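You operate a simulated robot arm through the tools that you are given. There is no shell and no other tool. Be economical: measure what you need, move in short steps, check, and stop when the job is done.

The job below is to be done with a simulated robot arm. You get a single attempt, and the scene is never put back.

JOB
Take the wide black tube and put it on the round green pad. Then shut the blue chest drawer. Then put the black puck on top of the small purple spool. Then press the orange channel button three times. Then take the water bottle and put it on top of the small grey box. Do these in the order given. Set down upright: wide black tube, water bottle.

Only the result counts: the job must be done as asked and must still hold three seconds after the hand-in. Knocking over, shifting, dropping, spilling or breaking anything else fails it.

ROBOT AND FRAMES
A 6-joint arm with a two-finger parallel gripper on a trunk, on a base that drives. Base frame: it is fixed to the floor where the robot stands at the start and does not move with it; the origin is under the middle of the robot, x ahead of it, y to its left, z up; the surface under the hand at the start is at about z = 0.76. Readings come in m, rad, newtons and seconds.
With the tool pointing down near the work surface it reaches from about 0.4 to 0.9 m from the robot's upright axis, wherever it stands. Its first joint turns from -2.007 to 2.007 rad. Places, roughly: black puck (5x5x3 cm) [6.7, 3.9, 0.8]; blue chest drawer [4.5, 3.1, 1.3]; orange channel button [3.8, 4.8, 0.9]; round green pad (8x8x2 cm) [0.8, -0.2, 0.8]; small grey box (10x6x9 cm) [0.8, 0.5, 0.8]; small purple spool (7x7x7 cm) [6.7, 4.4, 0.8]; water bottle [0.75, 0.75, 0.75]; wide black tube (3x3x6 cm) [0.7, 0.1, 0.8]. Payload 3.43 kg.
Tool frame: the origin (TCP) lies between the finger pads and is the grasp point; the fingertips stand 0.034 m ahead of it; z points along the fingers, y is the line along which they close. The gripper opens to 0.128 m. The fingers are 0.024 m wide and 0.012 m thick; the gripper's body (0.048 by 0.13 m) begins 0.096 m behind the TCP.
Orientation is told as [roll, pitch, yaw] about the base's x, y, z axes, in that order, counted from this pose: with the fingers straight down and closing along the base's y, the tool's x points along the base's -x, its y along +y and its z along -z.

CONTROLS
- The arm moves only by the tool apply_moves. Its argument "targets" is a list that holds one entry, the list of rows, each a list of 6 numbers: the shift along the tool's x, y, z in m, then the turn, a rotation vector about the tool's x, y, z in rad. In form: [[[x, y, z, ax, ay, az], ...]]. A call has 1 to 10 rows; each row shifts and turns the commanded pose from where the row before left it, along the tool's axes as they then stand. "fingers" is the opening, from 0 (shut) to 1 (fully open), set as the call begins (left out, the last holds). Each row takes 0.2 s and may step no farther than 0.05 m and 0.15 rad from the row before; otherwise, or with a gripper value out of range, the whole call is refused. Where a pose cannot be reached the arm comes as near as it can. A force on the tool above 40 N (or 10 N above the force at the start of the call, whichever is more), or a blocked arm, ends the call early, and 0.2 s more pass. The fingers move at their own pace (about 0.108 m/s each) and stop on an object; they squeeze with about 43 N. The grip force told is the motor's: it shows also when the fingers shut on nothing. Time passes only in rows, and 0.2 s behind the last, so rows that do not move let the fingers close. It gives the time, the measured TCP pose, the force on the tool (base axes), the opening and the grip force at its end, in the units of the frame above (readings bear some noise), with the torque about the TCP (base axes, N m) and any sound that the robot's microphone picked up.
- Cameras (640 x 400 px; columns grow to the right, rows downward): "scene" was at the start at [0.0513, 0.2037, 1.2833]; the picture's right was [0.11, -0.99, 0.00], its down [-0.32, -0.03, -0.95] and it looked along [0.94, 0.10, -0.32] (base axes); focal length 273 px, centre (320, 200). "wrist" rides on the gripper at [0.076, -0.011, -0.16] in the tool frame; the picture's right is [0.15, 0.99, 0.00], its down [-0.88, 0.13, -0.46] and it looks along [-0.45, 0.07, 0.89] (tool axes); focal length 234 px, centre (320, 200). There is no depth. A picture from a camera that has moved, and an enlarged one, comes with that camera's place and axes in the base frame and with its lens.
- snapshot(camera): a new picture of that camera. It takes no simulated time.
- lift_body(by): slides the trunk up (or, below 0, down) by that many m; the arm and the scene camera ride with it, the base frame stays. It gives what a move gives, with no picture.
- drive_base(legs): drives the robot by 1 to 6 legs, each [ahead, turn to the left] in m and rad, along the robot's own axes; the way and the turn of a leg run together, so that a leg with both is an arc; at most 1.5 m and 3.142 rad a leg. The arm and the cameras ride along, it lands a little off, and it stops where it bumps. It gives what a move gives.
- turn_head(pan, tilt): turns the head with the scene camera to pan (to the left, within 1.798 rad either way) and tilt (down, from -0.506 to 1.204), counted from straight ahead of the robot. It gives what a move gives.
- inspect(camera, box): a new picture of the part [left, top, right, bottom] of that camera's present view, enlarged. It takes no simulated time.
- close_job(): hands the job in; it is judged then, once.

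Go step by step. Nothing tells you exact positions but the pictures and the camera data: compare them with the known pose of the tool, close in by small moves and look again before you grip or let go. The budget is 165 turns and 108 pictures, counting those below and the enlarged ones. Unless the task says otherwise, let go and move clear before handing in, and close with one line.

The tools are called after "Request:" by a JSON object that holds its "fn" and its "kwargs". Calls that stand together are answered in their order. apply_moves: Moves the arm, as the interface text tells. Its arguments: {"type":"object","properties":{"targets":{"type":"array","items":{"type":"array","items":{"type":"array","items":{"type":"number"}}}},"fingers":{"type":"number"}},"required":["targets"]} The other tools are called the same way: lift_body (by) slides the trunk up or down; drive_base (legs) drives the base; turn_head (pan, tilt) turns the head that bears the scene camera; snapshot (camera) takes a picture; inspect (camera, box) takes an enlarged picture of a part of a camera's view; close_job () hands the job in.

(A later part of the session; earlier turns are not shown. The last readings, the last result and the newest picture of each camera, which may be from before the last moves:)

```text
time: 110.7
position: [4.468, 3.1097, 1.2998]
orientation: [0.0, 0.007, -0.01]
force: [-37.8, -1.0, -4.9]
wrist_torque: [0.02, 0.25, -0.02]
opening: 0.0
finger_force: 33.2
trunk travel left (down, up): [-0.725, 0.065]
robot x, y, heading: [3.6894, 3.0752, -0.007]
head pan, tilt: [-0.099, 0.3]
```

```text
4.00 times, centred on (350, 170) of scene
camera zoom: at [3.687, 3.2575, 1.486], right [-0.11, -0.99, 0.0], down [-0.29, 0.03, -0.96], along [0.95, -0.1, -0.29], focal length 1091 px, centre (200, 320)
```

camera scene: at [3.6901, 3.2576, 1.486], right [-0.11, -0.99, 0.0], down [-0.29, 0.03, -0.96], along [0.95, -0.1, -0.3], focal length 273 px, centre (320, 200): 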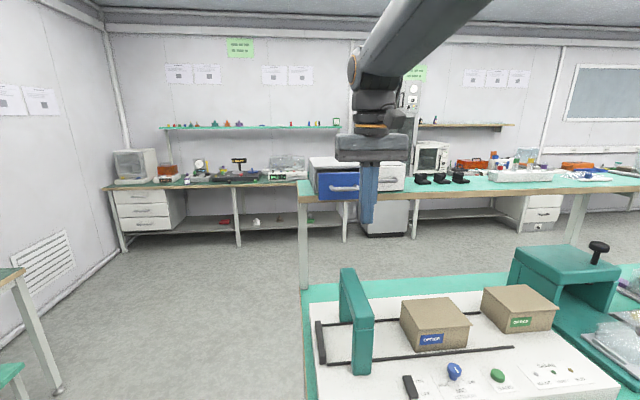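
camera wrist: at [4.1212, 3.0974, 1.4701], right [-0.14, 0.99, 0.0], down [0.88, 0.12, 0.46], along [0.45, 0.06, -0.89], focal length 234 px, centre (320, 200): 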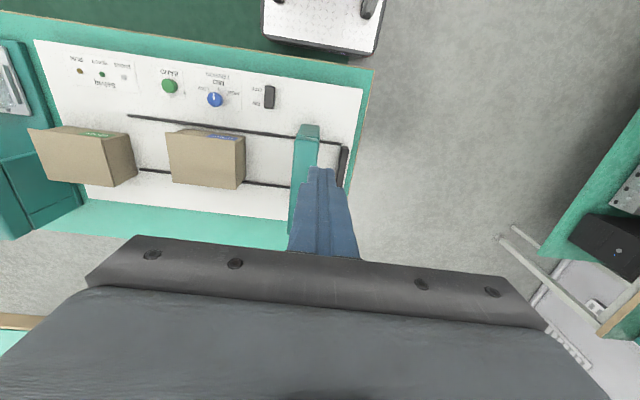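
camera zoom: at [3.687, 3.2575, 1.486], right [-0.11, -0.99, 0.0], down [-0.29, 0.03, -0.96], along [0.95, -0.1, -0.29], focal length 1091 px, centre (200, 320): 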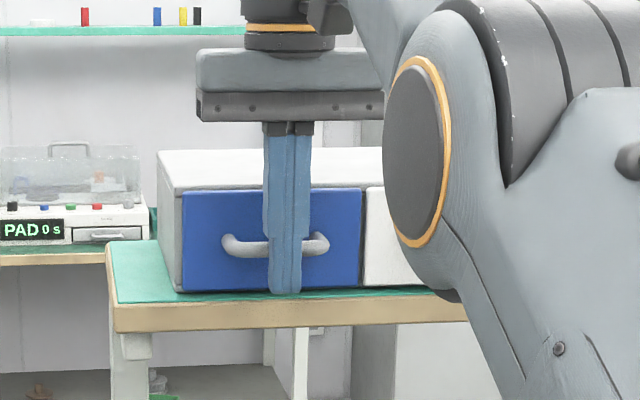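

One row was too long and the call was refused. I'm retrying with shorter steps.

Request:
{"fn": "apply_moves", "kwargs": {"targets": [[[0.02, 0, 0, 0, 0, 0], [0.04, 0, 0, 0, 0, 0], [0.045, 0, 0, 0, 0, 0], [0.045, 0, 0, 0, 0, 0], [0.045, -0.01, 0, 0, 0, 0], [0.045, -0.01, 0, 0, 0, 0], [0.04, -0.01, 0, 0, 0, 0]]]}}

Request:
{"fn": "inspect", "kwargs": {"camera": "scene", "box": [270, 120, 430, 220]}}

```text
time: 112.3
position: [4.1913, 3.0804, 1.2979]
orientation: [0.002, -0.001, -0.01]
force: [0.1, -0.6, 0.1]
wrist_torque: [0.0, 0.06, 0.01]
opening: 0.0001
finger_force: 32.8
trunk travel left (down, up): [-0.725, 0.065]
robot x, y, heading: [3.6923, 3.0724, -0.009]
head pan, tilt: [-0.099, 0.3]
```

```text
4.00 times, centred on (350, 170) of scene
camera zoom: at [3.6907, 3.2576, 1.4859], right [-0.11, -0.99, 0.0], down [-0.29, 0.03, -0.96], along [0.95, -0.1, -0.3], focal length 1091 px, centre (200, 320)
```

zoom: 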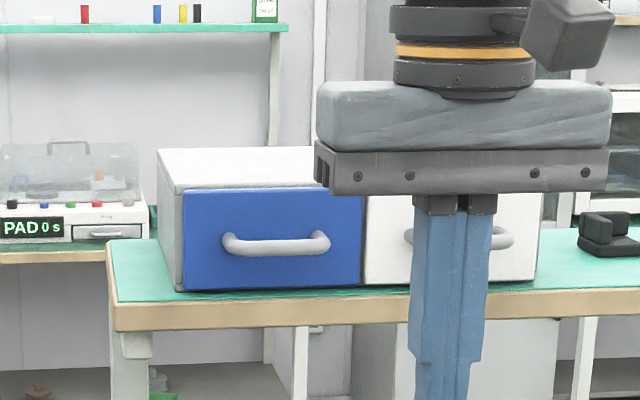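

The blue drawer is shut. Next I drive around the table's north end toward the east bench with the puck and spool, along y≈3.95.

Request:
{"fn": "drive_base", "kwargs": {"legs": [[-0.3, 0], [0, 1.58], [0.88, 0], [0, -1.571]]}}

Request:
{"fn": "turn_head", "kwargs": {"pan": 0.0, "tilt": 0.3}}

Request:
{"fn": "snapshot", "kwargs": {"camera": "scene"}}

Request:
{"fn": "turn_head", "kwargs": {"pan": 0.9, "tilt": 0.4}}

Request:
{"fn": "snapshot", "kwargs": {"camera": "scene"}}

```text
time: 126.2
position: [3.8933, 3.9682, 1.2985]
orientation: [0.0, -0.001, 0.0]
force: [0.4, -0.7, 0.1]
wrist_torque: [0.0, 0.03, 0.0]
opening: 0.0
finger_force: 32.9
trunk travel left (down, up): [-0.725, 0.065]
robot x, y, heading: [3.392, 3.953, -0.001]
head pan, tilt: [-0.099, 0.3]
```

```text
time: 126.9
position: [3.8941, 3.9685, 1.2981]
orientation: [-0.001, 0.0, -0.001]
force: [0.2, 0.5, -0.7]
wrist_torque: [0.0, 0.01, -0.01]
opening: 0.0
finger_force: 33.2
trunk travel left (down, up): [-0.725, 0.065]
robot x, y, heading: [3.3985, 3.9572, 0.0]
head pan, tilt: [0.0, 0.3]
```

```text
69 pictures are left
camera scene: at [3.3901, 4.148, 1.4859], right [0.0, -1.0, 0.0], down [-0.3, 0.0, -0.96], along [0.96, 0.0, -0.3], focal length 273 px, centre (320, 200)
```

scene: 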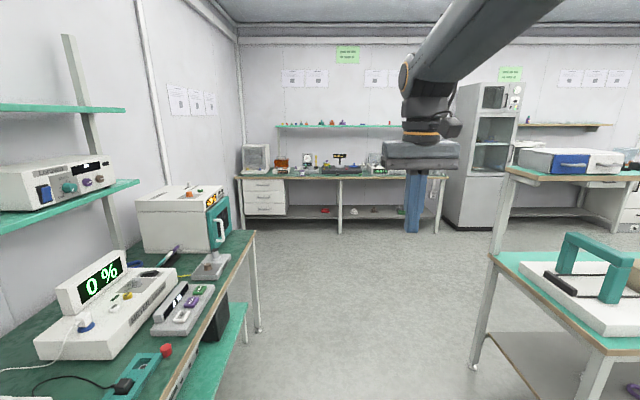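

```text
time: 128.1
position: [3.8935, 3.9685, 1.298]
orientation: [0.0, -0.001, 0.0]
force: [-1.1, 0.2, 0.0]
wrist_torque: [-0.03, -0.02, 0.01]
opening: 0.0
finger_force: 32.8
trunk travel left (down, up): [-0.725, 0.065]
robot x, y, heading: [3.3939, 3.9546, 0.003]
head pan, tilt: [0.901, 0.4]
```

```text
68 pictures are left
camera scene: at [3.3542, 4.2205, 1.4767], right [0.78, -0.62, 0.0], down [-0.24, -0.3, -0.92], along [0.57, 0.72, -0.39], focal length 273 px, centre (320, 200)
```

scene: 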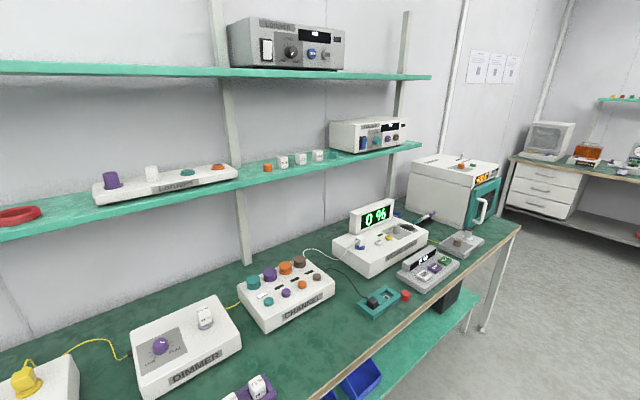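

The "CHANNEL" box is on the north bench; I'll zoom on it now for later, then drive to the east bench.

Request:
{"fn": "inspect", "kwargs": {"camera": "scene", "box": [220, 240, 350, 330]}}

Request:
{"fn": "drive_base", "kwargs": {"legs": [[1.0, 0], [1.0, 0]]}}

Request:
{"fn": "turn_head", "kwargs": {"pan": 0.1, "tilt": 0.35}}

Request:
{"fn": "snapshot", "kwargs": {"camera": "scene"}}

```text
4.44 times, centred on (285, 285) of scene
camera zoom: at [3.3542, 4.2205, 1.4767], right [0.78, -0.62, 0.0], down [-0.24, -0.3, -0.92], along [0.57, 0.72, -0.39], focal length 1212 px, centre (476, -178)
```

zoom: 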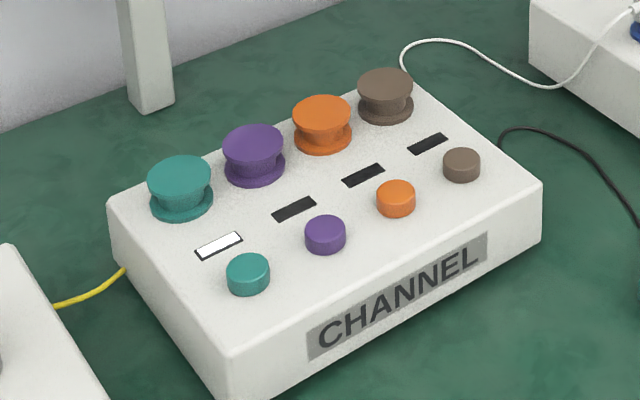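

```text
time: 138.1
position: [5.887, 3.9917, 1.2986]
orientation: [0.001, -0.001, 0.014]
force: [-0.2, 0.2, 0.3]
wrist_torque: [0.04, -0.04, 0.01]
opening: 0.0002
finger_force: 33.0
trunk travel left (down, up): [-0.725, 0.065]
robot x, y, heading: [5.3877, 3.9694, 0.009]
head pan, tilt: [0.901, 0.4]
```

```text
time: 139.2
position: [5.8873, 3.9917, 1.2982]
orientation: [0.0, -0.001, 0.013]
force: [-0.7, -0.5, 0.6]
wrist_torque: [0.03, 0.02, 0.01]
opening: 0.0
finger_force: 33.4
trunk travel left (down, up): [-0.725, 0.065]
robot x, y, heading: [5.3842, 3.9699, 0.015]
head pan, tilt: [0.099, 0.351]
```

```text
66 pictures are left
camera scene: at [5.3808, 4.1744, 1.4812], right [0.11, -0.99, 0.0], down [-0.34, -0.04, -0.94], along [0.93, 0.11, -0.34], focal length 273 px, centre (320, 200)
```

scene: 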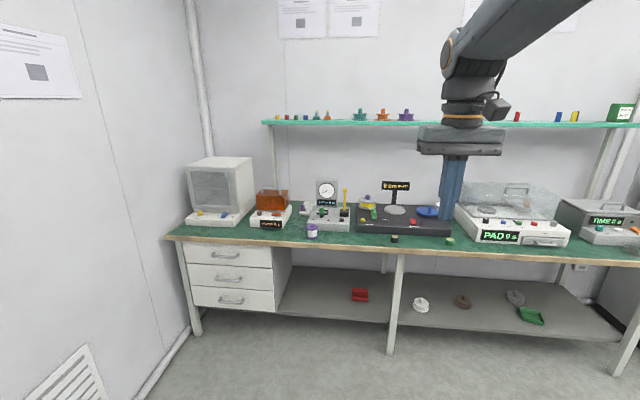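

The black puck is near the bench front at about (6.72, 3.92), and the purple spool is near (6.78, 4.39). I'll zoom in, then approach.

Request:
{"fn": "inspect", "kwargs": {"camera": "scene", "box": [290, 180, 470, 292]}}

Request:
{"fn": "drive_base", "kwargs": {"legs": [[0.78, 0]]}}

Request:
{"fn": "turn_head", "kwargs": {"pan": 0.05, "tilt": 0.75}}

Request:
{"fn": "snapshot", "kwargs": {"camera": "scene"}}

Request:
{"fn": "snapshot", "kwargs": {"camera": "wrist"}}

```text
3.56 times, centred on (380, 236) of scene
camera zoom: at [5.3808, 4.1744, 1.4812], right [0.11, -0.99, 0.0], down [-0.34, -0.04, -0.94], along [0.93, 0.11, -0.34], focal length 969 px, centre (107, 72)
```

zoom: 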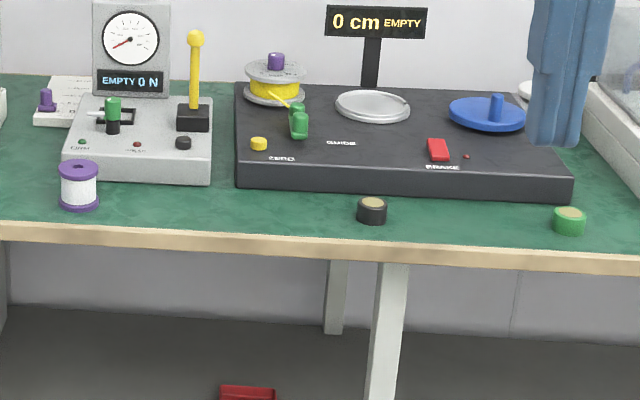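

```text
time: 143.4
position: [6.663, 3.9958, 1.2989]
orientation: [0.001, 0.0, 0.008]
force: [0.2, 0.0, 0.2]
wrist_torque: [0.01, 0.0, -0.04]
opening: 0.0
finger_force: 32.8
trunk travel left (down, up): [-0.725, 0.065]
robot x, y, heading: [6.1645, 3.9792, 0.009]
head pan, tilt: [0.099, 0.351]
```

```text
time: 144.2
position: [6.6643, 3.9968, 1.2989]
orientation: [0.0, 0.0, 0.007]
force: [0.0, -0.5, -0.4]
wrist_torque: [0.0, 0.0, -0.02]
opening: 0.0
finger_force: 33.2
trunk travel left (down, up): [-0.725, 0.065]
robot x, y, heading: [6.1654, 3.9741, 0.01]
head pan, tilt: [0.051, 0.75]
```

```text
64 pictures are left
camera scene: at [6.1481, 4.1776, 1.4456], right [0.06, -1.0, 0.0], down [-0.68, -0.04, -0.73], along [0.73, 0.04, -0.68], focal length 273 px, centre (320, 200)
```

scene: 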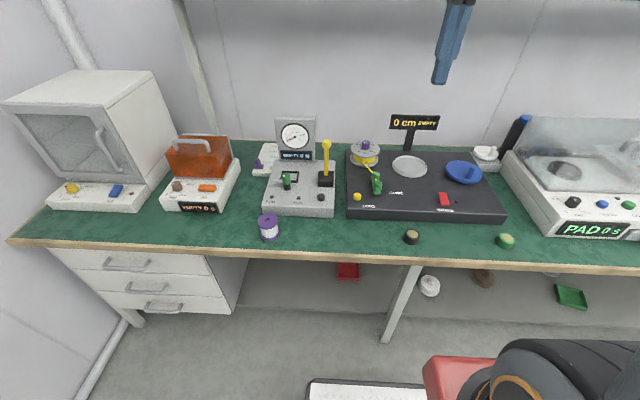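

```text
63 pictures are left
camera wrist: at [6.5886, 3.9853, 1.4577], right [-0.15, 0.99, 0.0], down [0.88, 0.14, 0.46], along [0.45, 0.07, -0.89], focal length 234 px, centre (320, 200)
```

wrist: 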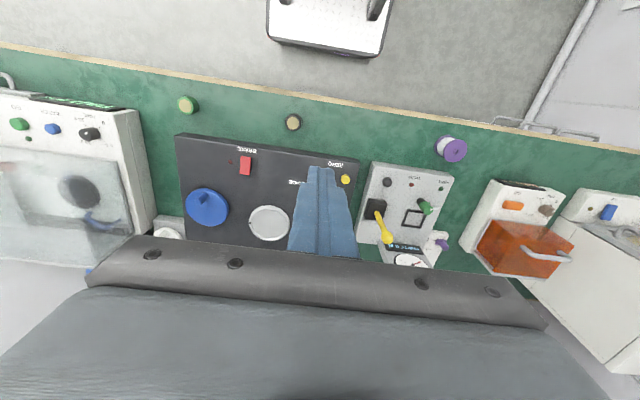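

I make the puck (6.703, 3.927) and the spool (6.705, 4.371). I'm lowering the trunk and going above the puck.

Request:
{"fn": "lift_body", "kwargs": {"by": -0.2}}

Request:
{"fn": "apply_moves", "kwargs": {"targets": [[[-0.0095, -0.0175, 0.045, 0, 0, 0], [-0.0095, -0.0175, 0.045, 0, 0, 0], [-0.0095, -0.0175, 0.045, 0, 0, 0], [-0.0095, -0.0175, 0.045, 0, 0, 0]]], "fingers": 0.65}}

Request:
{"fn": "snapshot", "kwargs": {"camera": "wrist"}}

Request:
{"fn": "snapshot", "kwargs": {"camera": "scene"}}

```text
time: 146.4
position: [6.6638, 3.9977, 1.0988]
orientation: [0.001, -0.001, 0.005]
force: [0.7, -0.2, -0.1]
wrist_torque: [-0.01, -0.01, -0.02]
opening: 0.0
finger_force: 32.9
trunk travel left (down, up): [-0.525, 0.265]
robot x, y, heading: [6.1599, 3.979, 0.008]
head pan, tilt: [0.051, 0.75]
```

```text
time: 147.4
position: [6.7015, 3.9258, 0.9174]
orientation: [0.0, -0.001, 0.006]
force: [-1.2, -0.3, 0.3]
wrist_torque: [0.02, -0.01, 0.0]
opening: 0.083
finger_force: 0.1
trunk travel left (down, up): [-0.525, 0.265]
robot x, y, heading: [6.1633, 3.9757, 0.011]
head pan, tilt: [0.051, 0.75]
```

```text
62 pictures are left
camera wrist: at [6.6259, 3.9153, 1.0778], right [-0.15, 0.99, 0.0], down [0.88, 0.14, 0.46], along [0.45, 0.07, -0.89], focal length 234 px, centre (320, 200)
```

wrist: 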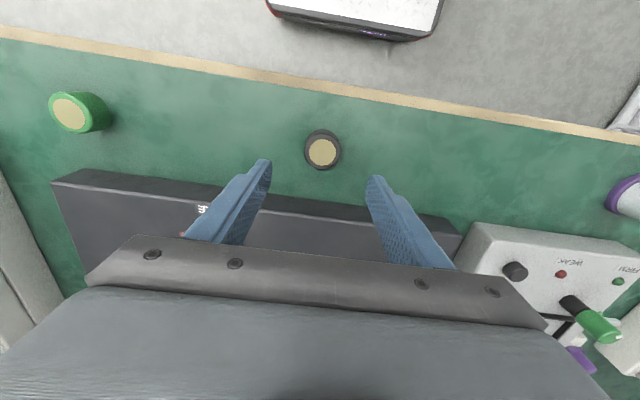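

```text
61 pictures are left
camera scene: at [6.2032, 4.1782, 1.2455], right [0.06, -1.0, 0.0], down [-0.68, -0.04, -0.73], along [0.73, 0.04, -0.68], focal length 273 px, centre (320, 200)
```

scene: 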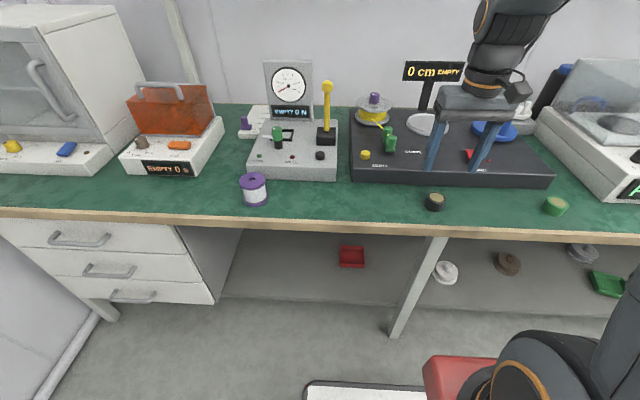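

The puck is at (6.7045, 3.929). I'm descending to TCP z≈0.80 and closing.

Request:
{"fn": "apply_moves", "kwargs": {"targets": [[[-0.002, 0.003, 0.045, 0, 0, 0], [0, 0, 0.045, 0, 0, 0], [0, 0, 0.027, 0, 0, 0]]]}}

Request:
{"fn": "apply_moves", "kwargs": {"targets": [[[0, 0, 0, 0, 0, 0], [0, 0, 0, 0, 0, 0], [0, 0, 0, 0, 0, 0]]], "fingers": 0}}

Request:
{"fn": "snapshot", "kwargs": {"camera": "wrist"}}

```text
time: 148.2
position: [6.7063, 3.9301, 0.8145]
orientation: [0.0, -0.001, 0.009]
force: [-7.3, 0.4, 19.9]
wrist_torque: [0.89, 0.52, 0.39]
opening: 0.0832
finger_force: 0.2
trunk travel left (down, up): [-0.525, 0.265]
robot x, y, heading: [6.1646, 3.982, 0.008]
head pan, tilt: [0.051, 0.75]
stopped in row 3: the force on the tool passed its limit at 114 N (the readings are from after the stop); the commanded pose is now the measured one
```

```text
time: 149.0
position: [6.7061, 3.9314, 0.8139]
orientation: [0.001, -0.006, 0.009]
force: [4.5, 7.0, 30.3]
wrist_torque: [0.73, 0.19, -0.11]
opening: 0.0428
finger_force: 43.0
trunk travel left (down, up): [-0.525, 0.265]
robot x, y, heading: [6.1591, 3.9811, 0.01]
head pan, tilt: [0.051, 0.75]
```

```text
60 pictures are left
camera wrist: at [6.631, 3.9192, 0.9728], right [-0.15, 0.99, 0.0], down [0.88, 0.14, 0.46], along [0.45, 0.07, -0.89], focal length 234 px, centre (320, 200)
```

wrist: 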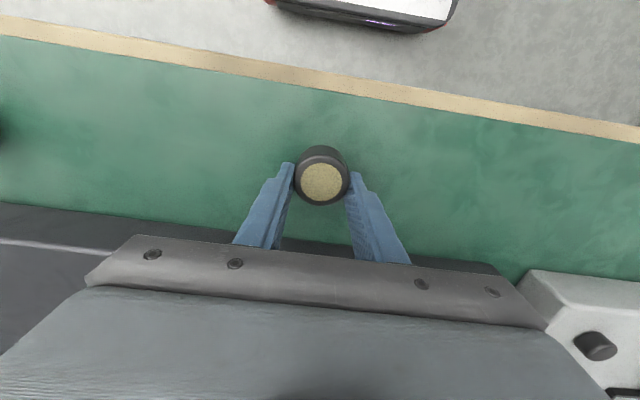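

The bench top here is at z≈0.78, so the tips rested on it; the fingers closed on the puck's full width (43 mm). I'm lifting and checking.

Request:
{"fn": "apply_moves", "kwargs": {"targets": [[[0, 0, -0.02, 0, 0, 0], [0, 0, -0.04, 0, 0, 0], [0, 0, -0.05, 0, 0, 0], [0, 0, -0.04, 0, 0, 0]]]}}

Request:
{"fn": "snapshot", "kwargs": {"camera": "wrist"}}

Request:
{"fn": "snapshot", "kwargs": {"camera": "scene"}}

```text
time: 150.0
position: [6.7067, 3.9295, 0.9629]
orientation: [0.001, 0.0, 0.007]
force: [0.5, 0.4, -1.5]
wrist_torque: [0.03, 0.03, 0.0]
opening: 0.0429
finger_force: 43.0
trunk travel left (down, up): [-0.525, 0.265]
robot x, y, heading: [6.1619, 3.9788, 0.015]
head pan, tilt: [0.051, 0.75]
```

```text
59 pictures are left
camera wrist: at [6.6307, 3.9187, 1.1219], right [-0.15, 0.99, 0.0], down [0.88, 0.14, 0.46], along [0.45, 0.07, -0.89], focal length 234 px, centre (320, 200)
```

wrist: 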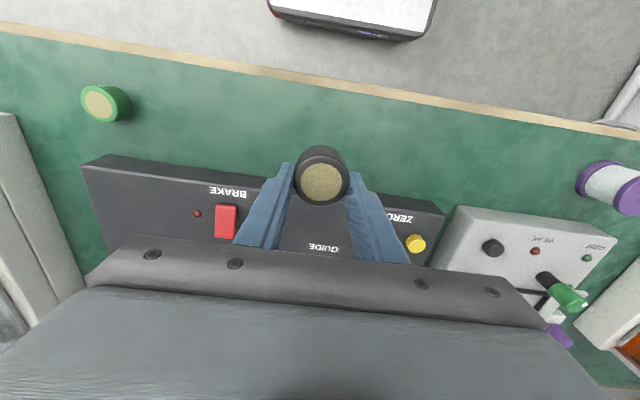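

```text
58 pictures are left
camera scene: at [6.2042, 4.1781, 1.2455], right [0.06, -1.0, 0.0], down [-0.68, -0.04, -0.73], along [0.73, 0.04, -0.68], focal length 273 px, centre (320, 200)
```

scene: 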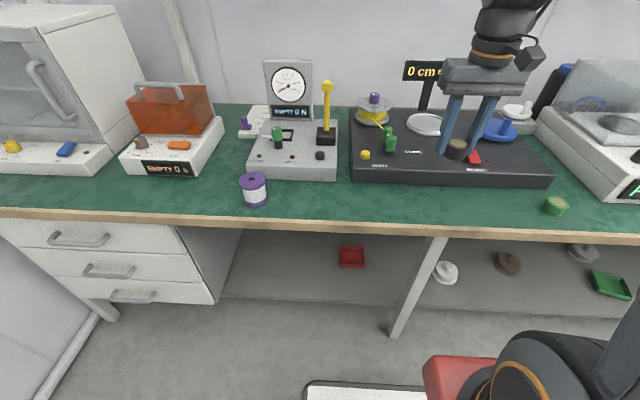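

The puck is held and its bottom is about level with the fingertips. The spool centre is near (6.695, 4.363) with its top at z≈0.845; I'm carrying the puck over it.

Request:
{"fn": "apply_moves", "kwargs": {"targets": [[[0, 0.0433, 0, 0, 0, 0], [0, 0.0433, 0, 0, 0, 0], [0, 0.0433, 0, 0, 0, 0], [0, 0.0433, 0, 0, 0, 0], [0, 0.0433, 0, 0, 0, 0], [0, 0.0433, 0, 0, 0, 0], [0, 0.0433, 0, 0, 0, 0], [0, 0.0433, 0, 0, 0, 0], [0, 0.0433, 0, 0, 0, 0], [0.001, 0.0433, 0, 0, 0, 0]]]}}

Request:
{"fn": "snapshot", "kwargs": {"camera": "wrist"}}

Request:
{"fn": "inspect", "kwargs": {"camera": "scene", "box": [180, 100, 340, 220]}}

```text
time: 152.2
position: [6.7021, 4.3636, 0.9623]
orientation: [0.0, -0.002, 0.008]
force: [0.5, -1.0, -1.0]
wrist_torque: [0.03, -0.02, 0.01]
opening: 0.043
finger_force: 42.7
trunk travel left (down, up): [-0.525, 0.265]
robot x, y, heading: [6.1652, 3.9787, 0.012]
head pan, tilt: [0.051, 0.75]
```

```text
57 pictures are left
camera wrist: at [6.627, 4.3509, 1.1211], right [-0.15, 0.99, 0.0], down [0.88, 0.14, 0.46], along [0.45, 0.07, -0.89], focal length 234 px, centre (320, 200)
```

wrist: 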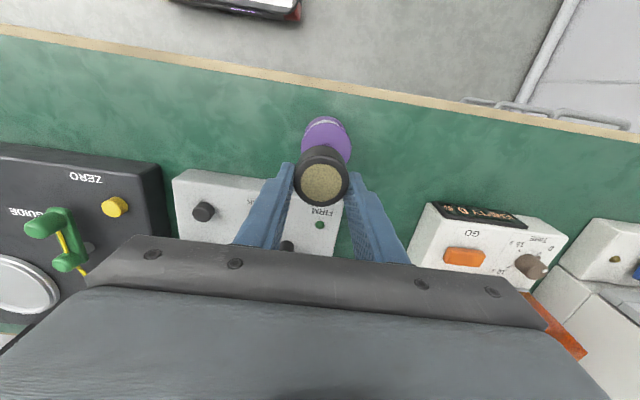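

```text
3.33 times, centred on (260, 160) of scene
camera zoom: at [6.2038, 4.1778, 1.2456], right [0.06, -1.0, 0.0], down [-0.68, -0.04, -0.73], along [0.73, 0.04, -0.68], focal length 909 px, centre (520, 333)
```

zoom: 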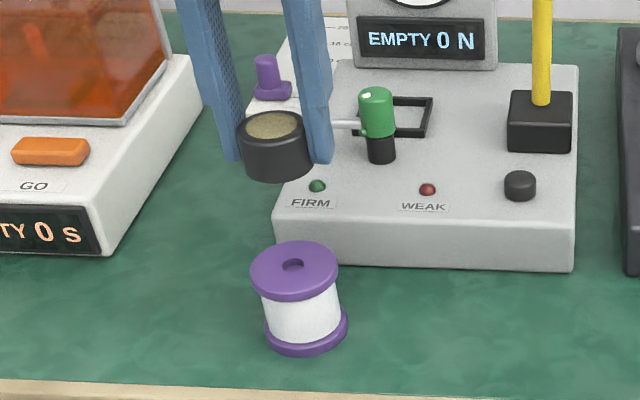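

The puck needs about 7 mm toward -x to centre. I'm correcting that and lowering to about 2 cm above the spool.

Request:
{"fn": "apply_moves", "kwargs": {"targets": [[[0.007, 0.002, 0.03, 0, 0, 0], [0, 0, 0.03, 0, 0, 0]]]}}

Request:
{"fn": "inspect", "kwargs": {"camera": "wrist", "box": [240, 80, 400, 220]}}

Request:
{"fn": "inspect", "kwargs": {"camera": "scene", "box": [200, 120, 312, 220]}}

```text
time: 152.8
position: [6.6953, 4.3656, 0.9025]
orientation: [0.0, -0.001, 0.008]
force: [0.3, 0.0, -1.1]
wrist_torque: [0.01, -0.06, -0.01]
opening: 0.0429
finger_force: 42.8
trunk travel left (down, up): [-0.525, 0.265]
robot x, y, heading: [6.1638, 3.9797, 0.011]
head pan, tilt: [0.051, 0.75]
```

```text
2.86 times, centred on (320, 150) of wrist
camera zoom: at [6.6192, 4.3533, 1.062], right [-0.15, 0.99, 0.0], down [0.88, 0.14, 0.46], along [0.45, 0.07, -0.89], focal length 669 px, centre (320, 343)
```

zoom: 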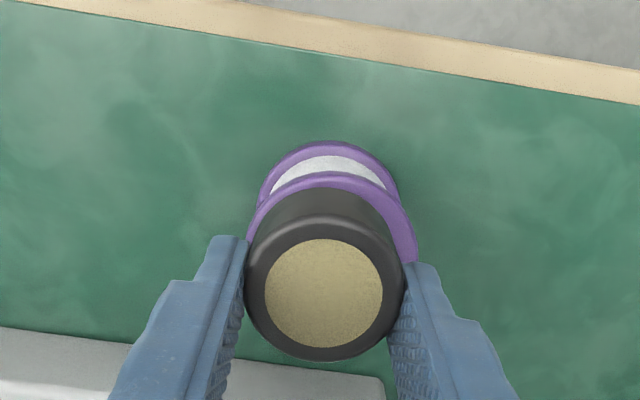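

```text
4.00 times, centred on (256, 170) of scene
camera zoom: at [6.2036, 4.1781, 1.2456], right [0.06, -1.0, 0.0], down [-0.68, -0.04, -0.73], along [0.73, 0.04, -0.68], focal length 1091 px, centre (576, 320)
```

zoom: 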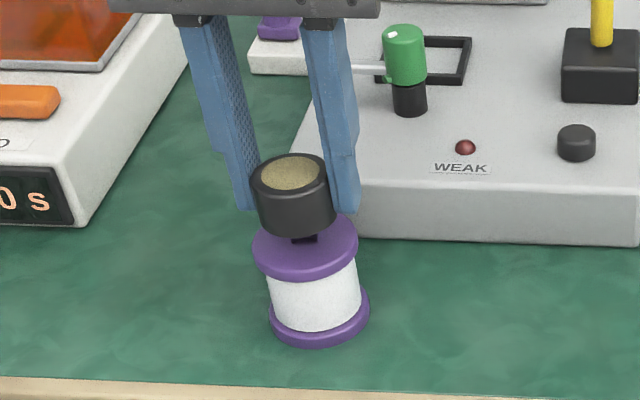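

Alignment is within about 2 mm. I'm lowering in small steps until contact.

Request:
{"fn": "apply_moves", "kwargs": {"targets": [[[-0.002, 0.001, 0.012, 0, 0, 0], [0, 0, 0.003, 0, 0, 0]]]}}

Request:
{"fn": "apply_moves", "kwargs": {"targets": [[[0, 0, 0.002, 0, 0, 0], [0, 0, 0.002, 0, 0, 0]]]}}

Request:
{"fn": "inspect", "kwargs": {"camera": "scene", "box": [200, 120, 312, 220]}}

```text
time: 153.4
position: [6.6963, 4.3661, 0.8881]
orientation: [-0.002, -0.002, 0.007]
force: [0.3, 0.0, -1.4]
wrist_torque: [0.01, -0.03, -0.01]
opening: 0.0429
finger_force: 43.1
trunk travel left (down, up): [-0.525, 0.265]
robot x, y, heading: [6.1641, 3.9825, 0.01]
head pan, tilt: [0.051, 0.75]
```

```text
time: 154.0
position: [6.696, 4.3664, 0.8826]
orientation: [-0.001, -0.002, 0.01]
force: [0.1, -0.2, -0.8]
wrist_torque: [-0.02, 0.03, -0.02]
opening: 0.0428
finger_force: 42.8
trunk travel left (down, up): [-0.525, 0.265]
robot x, y, heading: [6.1645, 3.9768, 0.015]
head pan, tilt: [0.051, 0.75]
```

```text
4.00 times, centred on (256, 170) of scene
camera zoom: at [6.2038, 4.1782, 1.2455], right [0.06, -1.0, 0.0], down [-0.68, -0.04, -0.73], along [0.73, 0.04, -0.68], focal length 1091 px, centre (576, 320)
```

zoom: 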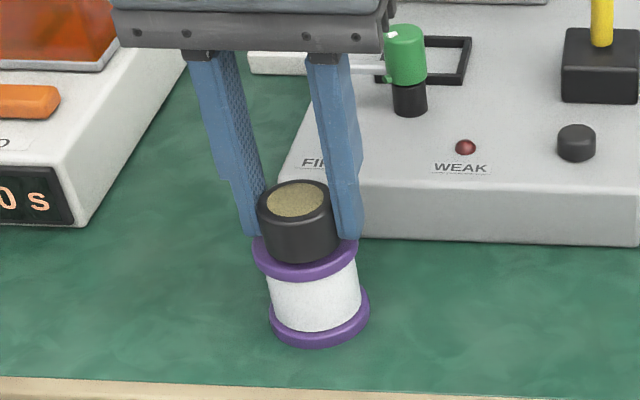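

Request:
{"fn": "apply_moves", "kwargs": {"targets": [[[0, 0, 0.0015, 0, 0, 0], [0, 0, 0.0015, 0, 0, 0]]]}}

Request:
{"fn": "inspect", "kwargs": {"camera": "scene", "box": [220, 150, 292, 210]}}

```text
time: 154.6
position: [6.6961, 4.3665, 0.8801]
orientation: [-0.001, -0.003, 0.009]
force: [0.4, -0.7, -0.5]
wrist_torque: [-0.01, -0.01, -0.01]
opening: 0.0431
finger_force: 43.1
trunk travel left (down, up): [-0.525, 0.265]
robot x, y, heading: [6.1671, 3.9828, 0.007]
head pan, tilt: [0.051, 0.75]
```

```text
6.67 times, centred on (256, 180) of scene
camera zoom: at [6.2038, 4.1782, 1.2455], right [0.06, -1.0, 0.0], down [-0.68, -0.04, -0.73], along [0.73, 0.04, -0.68], focal length 1818 px, centre (747, 333)
```

zoom: 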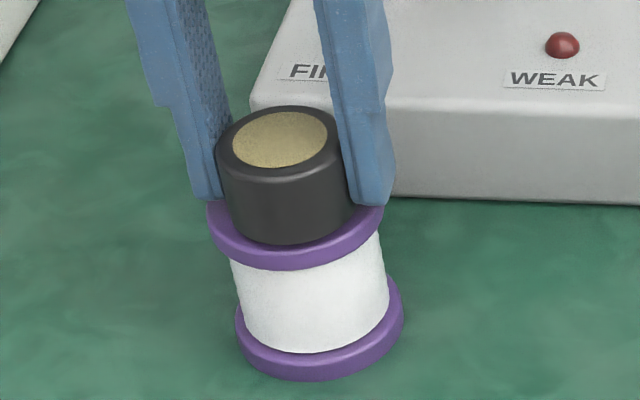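

Request:
{"fn": "apply_moves", "kwargs": {"targets": [[[0, 0, 0.0015, 0, 0, 0], [0, 0, 0.0015, 0, 0, 0]]]}}

```text
time: 155.2
position: [6.6975, 4.3666, 0.8782]
orientation: [-0.001, -0.001, 0.008]
force: [-0.6, 0.1, -0.3]
wrist_torque: [0.0, -0.02, -0.02]
opening: 0.0429
finger_force: 42.9
trunk travel left (down, up): [-0.525, 0.265]
robot x, y, heading: [6.1641, 3.9832, 0.006]
head pan, tilt: [0.051, 0.75]
```

Request:
{"fn": "apply_moves", "kwargs": {"targets": [[[0.001, 0, 0.0015, 0, 0, 0], [0, 0, 0.0015, 0, 0, 0]]]}}

Request:
{"fn": "inspect", "kwargs": {"camera": "scene", "box": [220, 150, 292, 210]}}

```text
time: 155.8
position: [6.6969, 4.3666, 0.8761]
orientation: [0.002, -0.003, 0.009]
force: [-2.2, -2.4, 14.1]
wrist_torque: [-0.18, 0.1, -0.05]
opening: 0.0428
finger_force: 43.0
trunk travel left (down, up): [-0.525, 0.265]
robot x, y, heading: [6.1641, 3.9772, 0.008]
head pan, tilt: [0.051, 0.75]
```

```text
6.67 times, centred on (256, 180) of scene
camera zoom: at [6.2034, 4.1778, 1.2457], right [0.06, -1.0, 0.0], down [-0.68, -0.04, -0.73], along [0.73, 0.04, -0.68], focal length 1818 px, centre (747, 333)
```

zoom: 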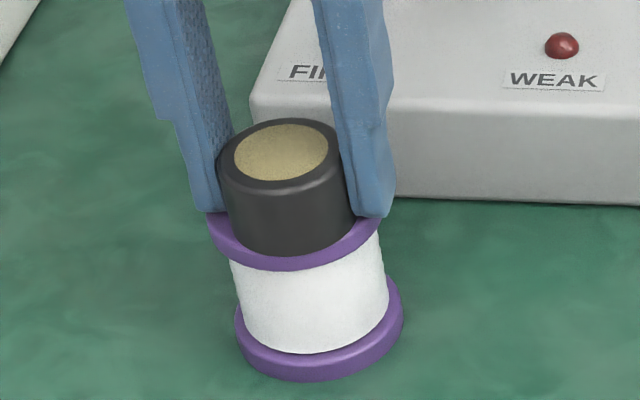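

Contact was made (14 N). I'll check the centring from the wrist before letting go.

Request:
{"fn": "inspect", "kwargs": {"camera": "wrist", "box": [240, 80, 400, 220]}}

```text
2.86 times, centred on (320, 150) of wrist
camera zoom: at [6.6201, 4.3545, 1.0349], right [-0.15, 0.99, 0.0], down [0.88, 0.14, 0.46], along [0.45, 0.07, -0.89], focal length 669 px, centre (320, 343)
```

zoom: 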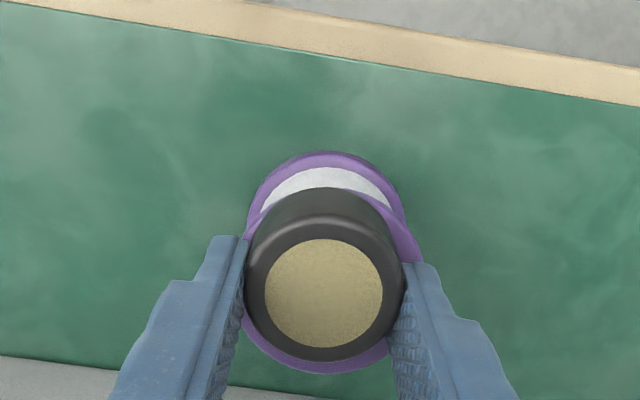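

The puck is about 5 mm too far toward -x and about 2 mm too far toward -y. I'll raise it slightly, shift, and set it down again.

Request:
{"fn": "apply_moves", "kwargs": {"targets": [[[0, 0, -0.006, 0, 0, 0], [-0.005, 0.002, 0, 0, 0, 0], [0, 0, 0.003, 0, 0, 0]]]}}

Request:
{"fn": "apply_moves", "kwargs": {"targets": [[[0, 0, 0.0015, 0, 0, 0], [0, 0, 0.001, 0, 0, 0]]]}}

Request:
{"fn": "inspect", "kwargs": {"camera": "wrist", "box": [240, 80, 400, 220]}}

```text
time: 156.6
position: [6.7016, 4.3692, 0.8774]
orientation: [-0.001, -0.001, 0.008]
force: [-0.4, -0.1, -1.1]
wrist_torque: [0.01, -0.03, -0.04]
opening: 0.0427
finger_force: 43.3
trunk travel left (down, up): [-0.525, 0.265]
robot x, y, heading: [6.1619, 3.98, 0.009]
head pan, tilt: [0.051, 0.75]
```

```text
time: 157.2
position: [6.7014, 4.3674, 0.8759]
orientation: [0.0, -0.001, 0.009]
force: [-0.1, -0.9, 4.7]
wrist_torque: [0.0, -0.03, 0.0]
opening: 0.0429
finger_force: 42.3
trunk travel left (down, up): [-0.525, 0.265]
robot x, y, heading: [6.1649, 3.981, 0.008]
head pan, tilt: [0.051, 0.75]
```

```text
2.86 times, centred on (320, 150) of wrist
camera zoom: at [6.6254, 4.3564, 1.035], right [-0.15, 0.99, 0.0], down [0.88, 0.14, 0.46], along [0.45, 0.07, -0.89], focal length 669 px, centre (320, 343)
```

zoom: 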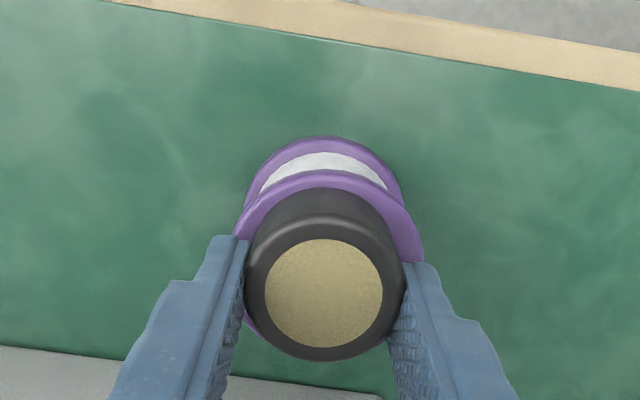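

It's centred and in contact now. I'm releasing gently and going straight up.

Request:
{"fn": "apply_moves", "kwargs": {"targets": [[[0, 0, 0, 0, 0, 0], [0, 0, 0, 0, 0, 0], [0, 0, -0.02, 0, 0, 0], [0, 0, -0.04, 0, 0, 0], [0, 0, -0.05, 0, 0, 0], [0, 0, -0.05, 0, 0, 0]]], "fingers": 0.55}}

Request:
{"fn": "inspect", "kwargs": {"camera": "scene", "box": [200, 120, 312, 220]}}

```text
time: 158.6
position: [6.6993, 4.37, 1.0356]
orientation: [-0.002, -0.001, 0.008]
force: [0.5, 0.8, -1.3]
wrist_torque: [0.0, 0.03, 0.04]
opening: 0.0701
finger_force: 0.1
trunk travel left (down, up): [-0.525, 0.265]
robot x, y, heading: [6.1637, 3.981, 0.011]
head pan, tilt: [0.051, 0.75]
```

```text
4.00 times, centred on (256, 170) of scene
camera zoom: at [6.2041, 4.1784, 1.2455], right [0.06, -1.0, 0.0], down [-0.68, -0.04, -0.73], along [0.73, 0.04, -0.68], focal length 1091 px, centre (576, 320)
```

zoom: 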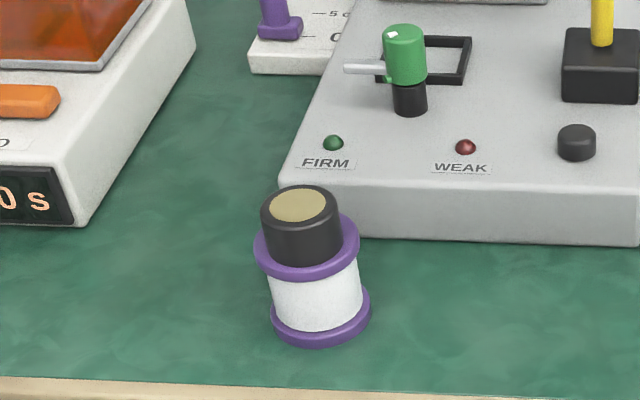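

The puck sits on the spool. I'm tucking the arm and reversing along the lane to the CHANNEL box.

Request:
{"fn": "apply_moves", "kwargs": {"targets": [[[0, 0, -0.05, 0, 0, 0], [0, 0, -0.05, 0, 0, 0], [0, -0.045, -0.02, 0, 0, 0], [0, -0.045, -0.01, 0, 0, 0], [0, -0.048, 0, 0, 0, 0], [0, -0.048, 0, 0, 0, 0], [0, -0.048, 0, 0, 0, 0], [0.01, -0.048, 0, 0, 0, 0], [0.01, -0.048, 0, 0, 0, 0], [0.015, -0.045, 0, 0, 0, 0]]], "fingers": 0}}

Request:
{"fn": "drive_base", "kwargs": {"legs": [[-1.2, 0], [-1.13, 0], [0, 1.562]]}}

Request:
{"fn": "turn_head", "kwargs": {"pan": 0.0, "tilt": 0.55}}

Request:
{"fn": "snapshot", "kwargs": {"camera": "scene"}}

```text
time: 160.8
position: [6.6678, 3.9934, 1.1654]
orientation: [0.0, -0.002, 0.009]
force: [0.2, 0.5, -0.3]
wrist_torque: [-0.04, 0.03, 0.0]
opening: 0.0001
finger_force: 32.2
trunk travel left (down, up): [-0.525, 0.265]
robot x, y, heading: [6.1655, 3.9808, 0.008]
head pan, tilt: [0.051, 0.75]
```

```text
time: 176.2
position: [3.7912, 4.4483, 1.1654]
orientation: [0.0, -0.003, 1.602]
force: [-0.2, 0.4, -0.3]
wrist_torque: [-0.01, -0.01, -0.02]
opening: 0.0
finger_force: 33.1
trunk travel left (down, up): [-0.525, 0.265]
robot x, y, heading: [3.8125, 3.9431, 1.602]
head pan, tilt: [0.051, 0.75]
```

```text
time: 176.9
position: [3.7911, 4.4487, 1.1656]
orientation: [-0.001, -0.002, 1.603]
force: [0.2, 0.6, 0.1]
wrist_torque: [0.02, -0.02, -0.04]
opening: 0.0
finger_force: 33.0
trunk travel left (down, up): [-0.525, 0.265]
robot x, y, heading: [3.8162, 3.948, 1.6]
head pan, tilt: [0.0, 0.55]
```

```text
47 pictures are left
camera scene: at [3.6188, 3.9875, 1.2629], right [1.0, 0.03, 0.0], down [0.02, -0.52, -0.85], along [-0.03, 0.85, -0.52], focal length 273 px, centre (320, 200)
```

scene: 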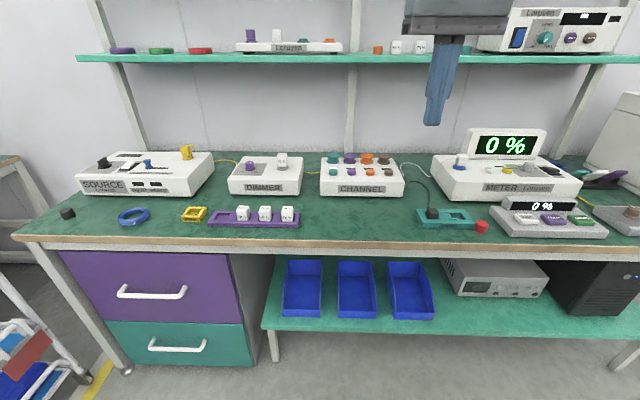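

Request:
{"fn": "inspect", "kwargs": {"camera": "scene", "box": [300, 130, 428, 210]}}

```text
5.00 times, centred on (364, 170) of scene
camera zoom: at [3.6188, 3.9875, 1.2629], right [1.0, 0.03, 0.0], down [0.02, -0.52, -0.85], along [-0.03, 0.85, -0.52], focal length 1363 px, centre (100, 350)
```

zoom: 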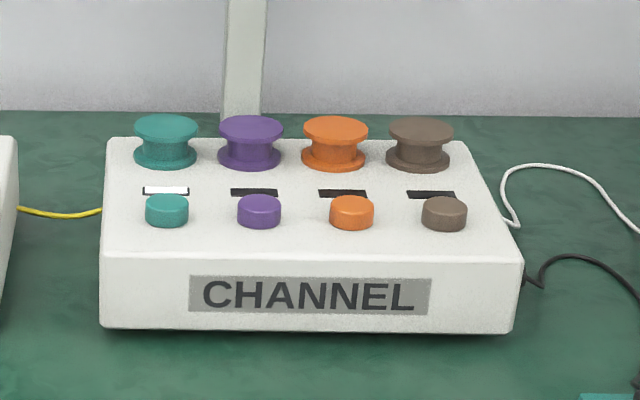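

The small orange CHANNEL button is at about (3.761, 4.832), top z≈0.862. I'll move closer and place the shut fingertips above it.

Request:
{"fn": "drive_base", "kwargs": {"legs": [[0.24, 0]]}}

Request:
{"fn": "turn_head", "kwargs": {"pan": 0.0, "tilt": 0.7}}

Request:
{"fn": "snapshot", "kwargs": {"camera": "scene"}}

Request:
{"fn": "snapshot", "kwargs": {"camera": "wrist"}}

```text
time: 178.7
position: [3.7849, 4.6885, 1.1651]
orientation: [0.0, -0.002, 1.601]
force: [0.0, 0.2, 0.7]
wrist_torque: [-0.01, 0.01, -0.02]
opening: 0.0
finger_force: 33.1
trunk travel left (down, up): [-0.525, 0.265]
robot x, y, heading: [3.8082, 4.1848, 1.602]
head pan, tilt: [0.0, 0.55]
```

```text
time: 179.4
position: [3.785, 4.6895, 1.1655]
orientation: [0.0, -0.001, 1.6]
force: [-0.4, -0.9, -0.2]
wrist_torque: [-0.01, -0.01, 0.02]
opening: 0.0001
finger_force: 33.0
trunk travel left (down, up): [-0.525, 0.265]
robot x, y, heading: [3.8097, 4.1864, 1.604]
head pan, tilt: [0.0, 0.7]
```

```text
45 pictures are left
camera scene: at [3.6117, 4.223, 1.2498], right [1.0, 0.03, 0.0], down [0.02, -0.64, -0.77], along [-0.02, 0.76, -0.64], focal length 273 px, centre (320, 200)
```

scene: 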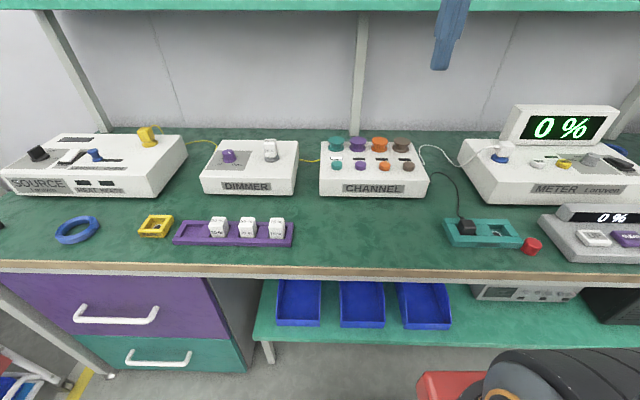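

```text
44 pictures are left
camera wrist: at [3.7985, 4.6133, 1.3244], right [-0.98, -0.18, 0.0], down [-0.16, 0.88, 0.46], along [-0.08, 0.45, -0.89], focal length 234 px, centre (320, 200)
```

wrist: 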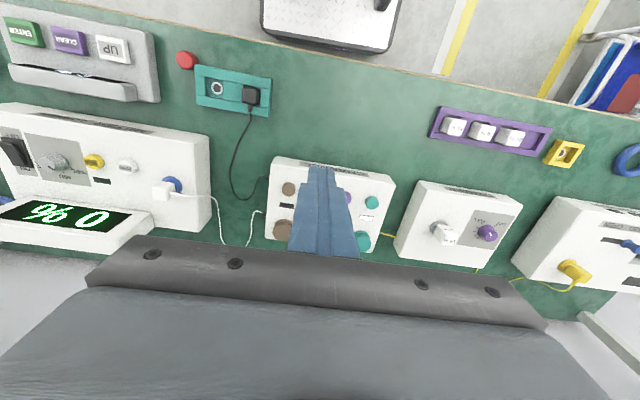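

I'm moving to 3 cm above the orange button.

Request:
{"fn": "apply_moves", "kwargs": {"targets": [[[-0.0239, 0.003, 0.04, 0, 0, 0], [-0.0239, 0.003, 0.04, 0, 0, 0], [-0.0239, 0.003, 0.04, 0, 0, 0], [-0.0239, 0.003, 0.04, 0, 0, 0], [-0.0239, 0.003, 0.04, 0, 0, 0], [-0.0239, 0.003, 0.035, 0, 0, 0]]]}}

Request:
{"fn": "inspect", "kwargs": {"camera": "scene", "box": [300, 90, 460, 210]}}

Request:
{"fn": "snapshot", "kwargs": {"camera": "wrist"}}

```text
time: 180.8
position: [3.7617, 4.8312, 0.9319]
orientation: [0.001, -0.001, 1.6]
force: [0.9, -0.4, 0.8]
wrist_torque: [0.06, 0.05, -0.03]
opening: 0.0
finger_force: 32.6
trunk travel left (down, up): [-0.525, 0.265]
robot x, y, heading: [3.8088, 4.1827, 1.602]
head pan, tilt: [0.0, 0.7]
```

```text
3.33 times, centred on (380, 150) of scene
camera zoom: at [3.6118, 4.2225, 1.2498], right [1.0, 0.03, 0.0], down [0.02, -0.64, -0.77], along [-0.02, 0.76, -0.64], focal length 909 px, centre (120, 367)
```

zoom: 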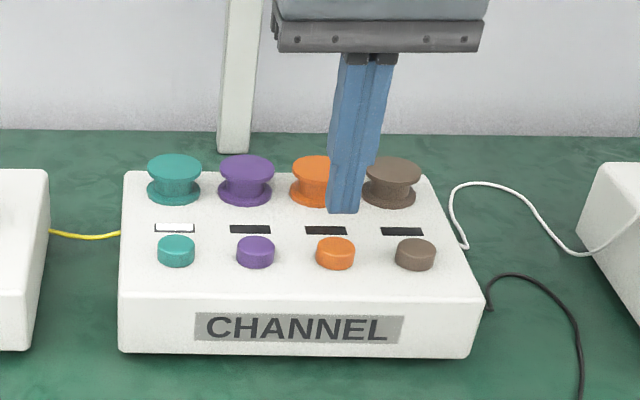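

```text
42 pictures are left
camera wrist: at [3.7759, 4.7559, 1.0907], right [-0.98, -0.18, 0.0], down [-0.16, 0.88, 0.46], along [-0.08, 0.45, -0.89], focal length 234 px, centre (320, 200)
```

wrist: 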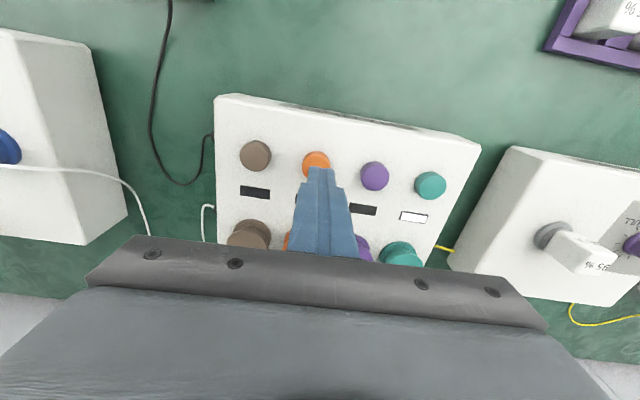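

Aligned. I'm descending to just above the button, then pressing in small steps.

Request:
{"fn": "apply_moves", "kwargs": {"targets": [[[0.002, -0.003, 0.015, 0, 0, 0], [0, 0, 0.015, 0, 0, 0], [0, 0, 0.002, 0, 0, 0], [0, 0, 0.002, 0, 0, 0]]]}}

Request:
{"fn": "inspect", "kwargs": {"camera": "scene", "box": [330, 120, 442, 204]}}

```text
time: 181.8
position: [3.7645, 4.8308, 0.8964]
orientation: [0.0, -0.002, 1.6]
force: [-0.4, 0.8, 0.0]
wrist_torque: [0.02, 0.03, -0.02]
opening: 0.0
finger_force: 33.2
trunk travel left (down, up): [-0.525, 0.265]
robot x, y, heading: [3.8094, 4.1829, 1.604]
head pan, tilt: [0.0, 0.7]
```

```text
4.76 times, centred on (386, 162) of scene
camera zoom: at [3.6117, 4.2231, 1.2498], right [1.0, 0.03, 0.0], down [0.02, -0.64, -0.76], along [-0.02, 0.76, -0.64], focal length 1298 px, centre (6, 381)
```

zoom: 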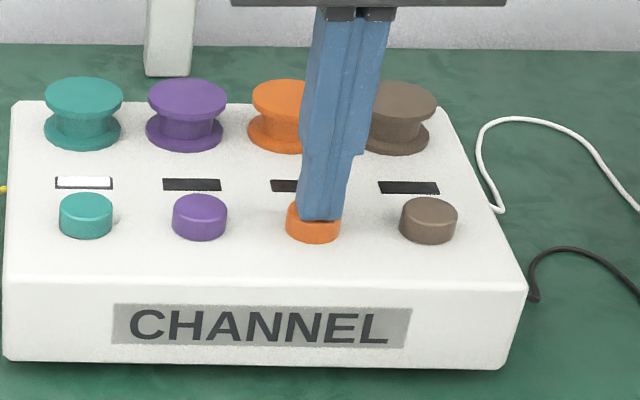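

Nearly touching, and about 3 mm to the right. I'm shifting and going down 1.5 mm per step.

Request:
{"fn": "apply_moves", "kwargs": {"targets": [[[0, 0.003, 0, 0, 0, 0], [0, 0, 0.0015, 0, 0, 0], [0, 0, 0.0015, 0, 0, 0]]]}}

Request:
{"fn": "inspect", "kwargs": {"camera": "scene", "box": [330, 120, 442, 204]}}

```text
time: 182.6
position: [3.7627, 4.829, 0.8934]
orientation: [0.0, -0.002, 1.601]
force: [1.5, 0.0, 2.1]
wrist_torque: [0.04, -0.03, 0.01]
opening: 0.0
finger_force: 32.8
trunk travel left (down, up): [-0.525, 0.265]
robot x, y, heading: [3.8092, 4.1858, 1.601]
head pan, tilt: [0.0, 0.7]
heard: click
```

```text
4.76 times, centred on (386, 162) of scene
camera zoom: at [3.6118, 4.223, 1.2498], right [1.0, 0.03, 0.0], down [0.02, -0.64, -0.76], along [-0.02, 0.76, -0.64], focal length 1298 px, centre (6, 381)
```

zoom: 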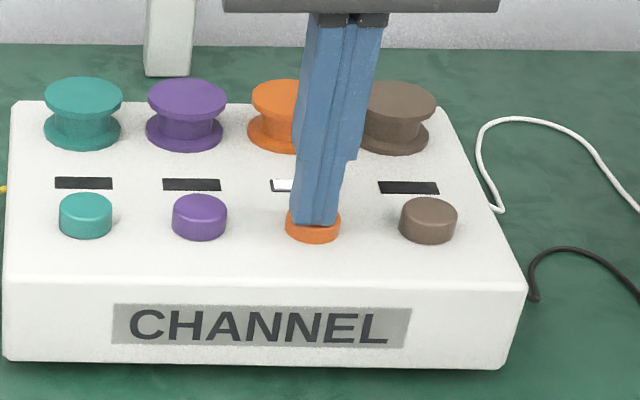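

One click was heard and the orange channel's lamp lit, so that's press 1. I'll release fully, then press the second time.

Request:
{"fn": "apply_moves", "kwargs": {"targets": [[[0, 0, -0.012, 0, 0, 0], [0, 0, 0, 0, 0, 0], [0, 0, 0, 0, 0, 0]]]}}

Request:
{"fn": "apply_moves", "kwargs": {"targets": [[[0, 0, 0.008, 0, 0, 0], [0, 0, 0.002, 0, 0, 0], [0, 0, 0.002, 0, 0, 0]]]}}

```text
time: 183.4
position: [3.7638, 4.8306, 0.905]
orientation: [-0.001, -0.002, 1.6]
force: [-0.1, 0.5, -0.5]
wrist_torque: [0.0, -0.01, 0.02]
opening: 0.0
finger_force: 33.2
trunk travel left (down, up): [-0.525, 0.265]
robot x, y, heading: [3.8129, 4.1839, 1.599]
head pan, tilt: [0.0, 0.7]
```

```text
time: 184.2
position: [3.7634, 4.8291, 0.8947]
orientation: [0.0, -0.001, 1.601]
force: [-0.7, -0.7, 3.2]
wrist_torque: [-0.01, 0.04, 0.01]
opening: 0.0001
finger_force: 33.3
trunk travel left (down, up): [-0.525, 0.265]
robot x, y, heading: [3.8101, 4.1829, 1.605]
head pan, tilt: [0.0, 0.7]
heard: click
```

Second click heard. Now I release and press the third time.

Request:
{"fn": "apply_moves", "kwargs": {"targets": [[[0, 0, -0.012, 0, 0, 0], [0, 0, 0, 0, 0, 0], [0, 0, 0, 0, 0, 0]]]}}

Request:
{"fn": "apply_moves", "kwargs": {"targets": [[[0, 0, 0.008, 0, 0, 0], [0, 0, 0.002, 0, 0, 0], [0, 0, 0.002, 0, 0, 0]]]}}

```text
time: 185.0
position: [3.7618, 4.83, 0.9062]
orientation: [-0.002, -0.001, 1.601]
force: [-0.7, 0.1, -0.1]
wrist_torque: [-0.01, -0.04, 0.0]
opening: 0.0
finger_force: 32.9
trunk travel left (down, up): [-0.525, 0.265]
robot x, y, heading: [3.8067, 4.1818, 1.598]
head pan, tilt: [0.0, 0.7]
```

```text
time: 185.8
position: [3.7632, 4.8309, 0.8937]
orientation: [-0.001, -0.003, 1.599]
force: [0.1, 0.4, 2.2]
wrist_torque: [0.08, -0.01, -0.01]
opening: 0.0
finger_force: 33.2
trunk travel left (down, up): [-0.525, 0.265]
robot x, y, heading: [3.8081, 4.1829, 1.598]
head pan, tilt: [0.0, 0.7]
heard: click
```

Third click heard. I'm raising the hand, tucking, and checking the panel.

Request:
{"fn": "apply_moves", "kwargs": {"targets": [[[0, 0, -0.04, 0, 0, 0], [0, 0, -0.045, 0, 0, 0], [0.024, 0, -0.04, 0, 0, 0], [0.024, 0, -0.04, 0, 0, 0], [0.024, -0.003, -0.04, 0, 0, 0], [0.024, -0.004, -0.04, 0, 0, 0], [0.024, -0.004, -0.035, 0, 0, 0], [0.024, -0.004, 0, 0, 0, 0]]]}}

Request:
{"fn": "inspect", "kwargs": {"camera": "scene", "box": [240, 90, 480, 240]}}

```text
time: 187.6
position: [3.7812, 4.6856, 1.1732]
orientation: [-0.001, -0.003, 1.599]
force: [-0.4, 0.3, -1.2]
wrist_torque: [-0.05, -0.03, -0.02]
opening: 0.0
finger_force: 32.9
trunk travel left (down, up): [-0.525, 0.265]
robot x, y, heading: [3.8091, 4.1843, 1.606]
head pan, tilt: [0.0, 0.7]
```

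```text
2.67 times, centred on (360, 165) of scene
camera zoom: at [3.6117, 4.2234, 1.2498], right [1.0, 0.03, 0.0], down [0.02, -0.64, -0.76], along [-0.02, 0.76, -0.64], focal length 727 px, centre (213, 293)
```

zoom: 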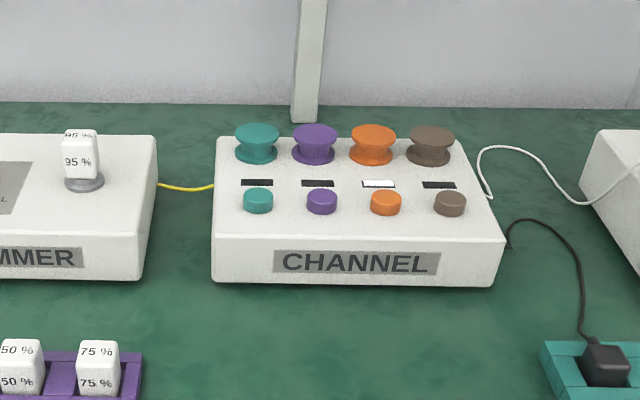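

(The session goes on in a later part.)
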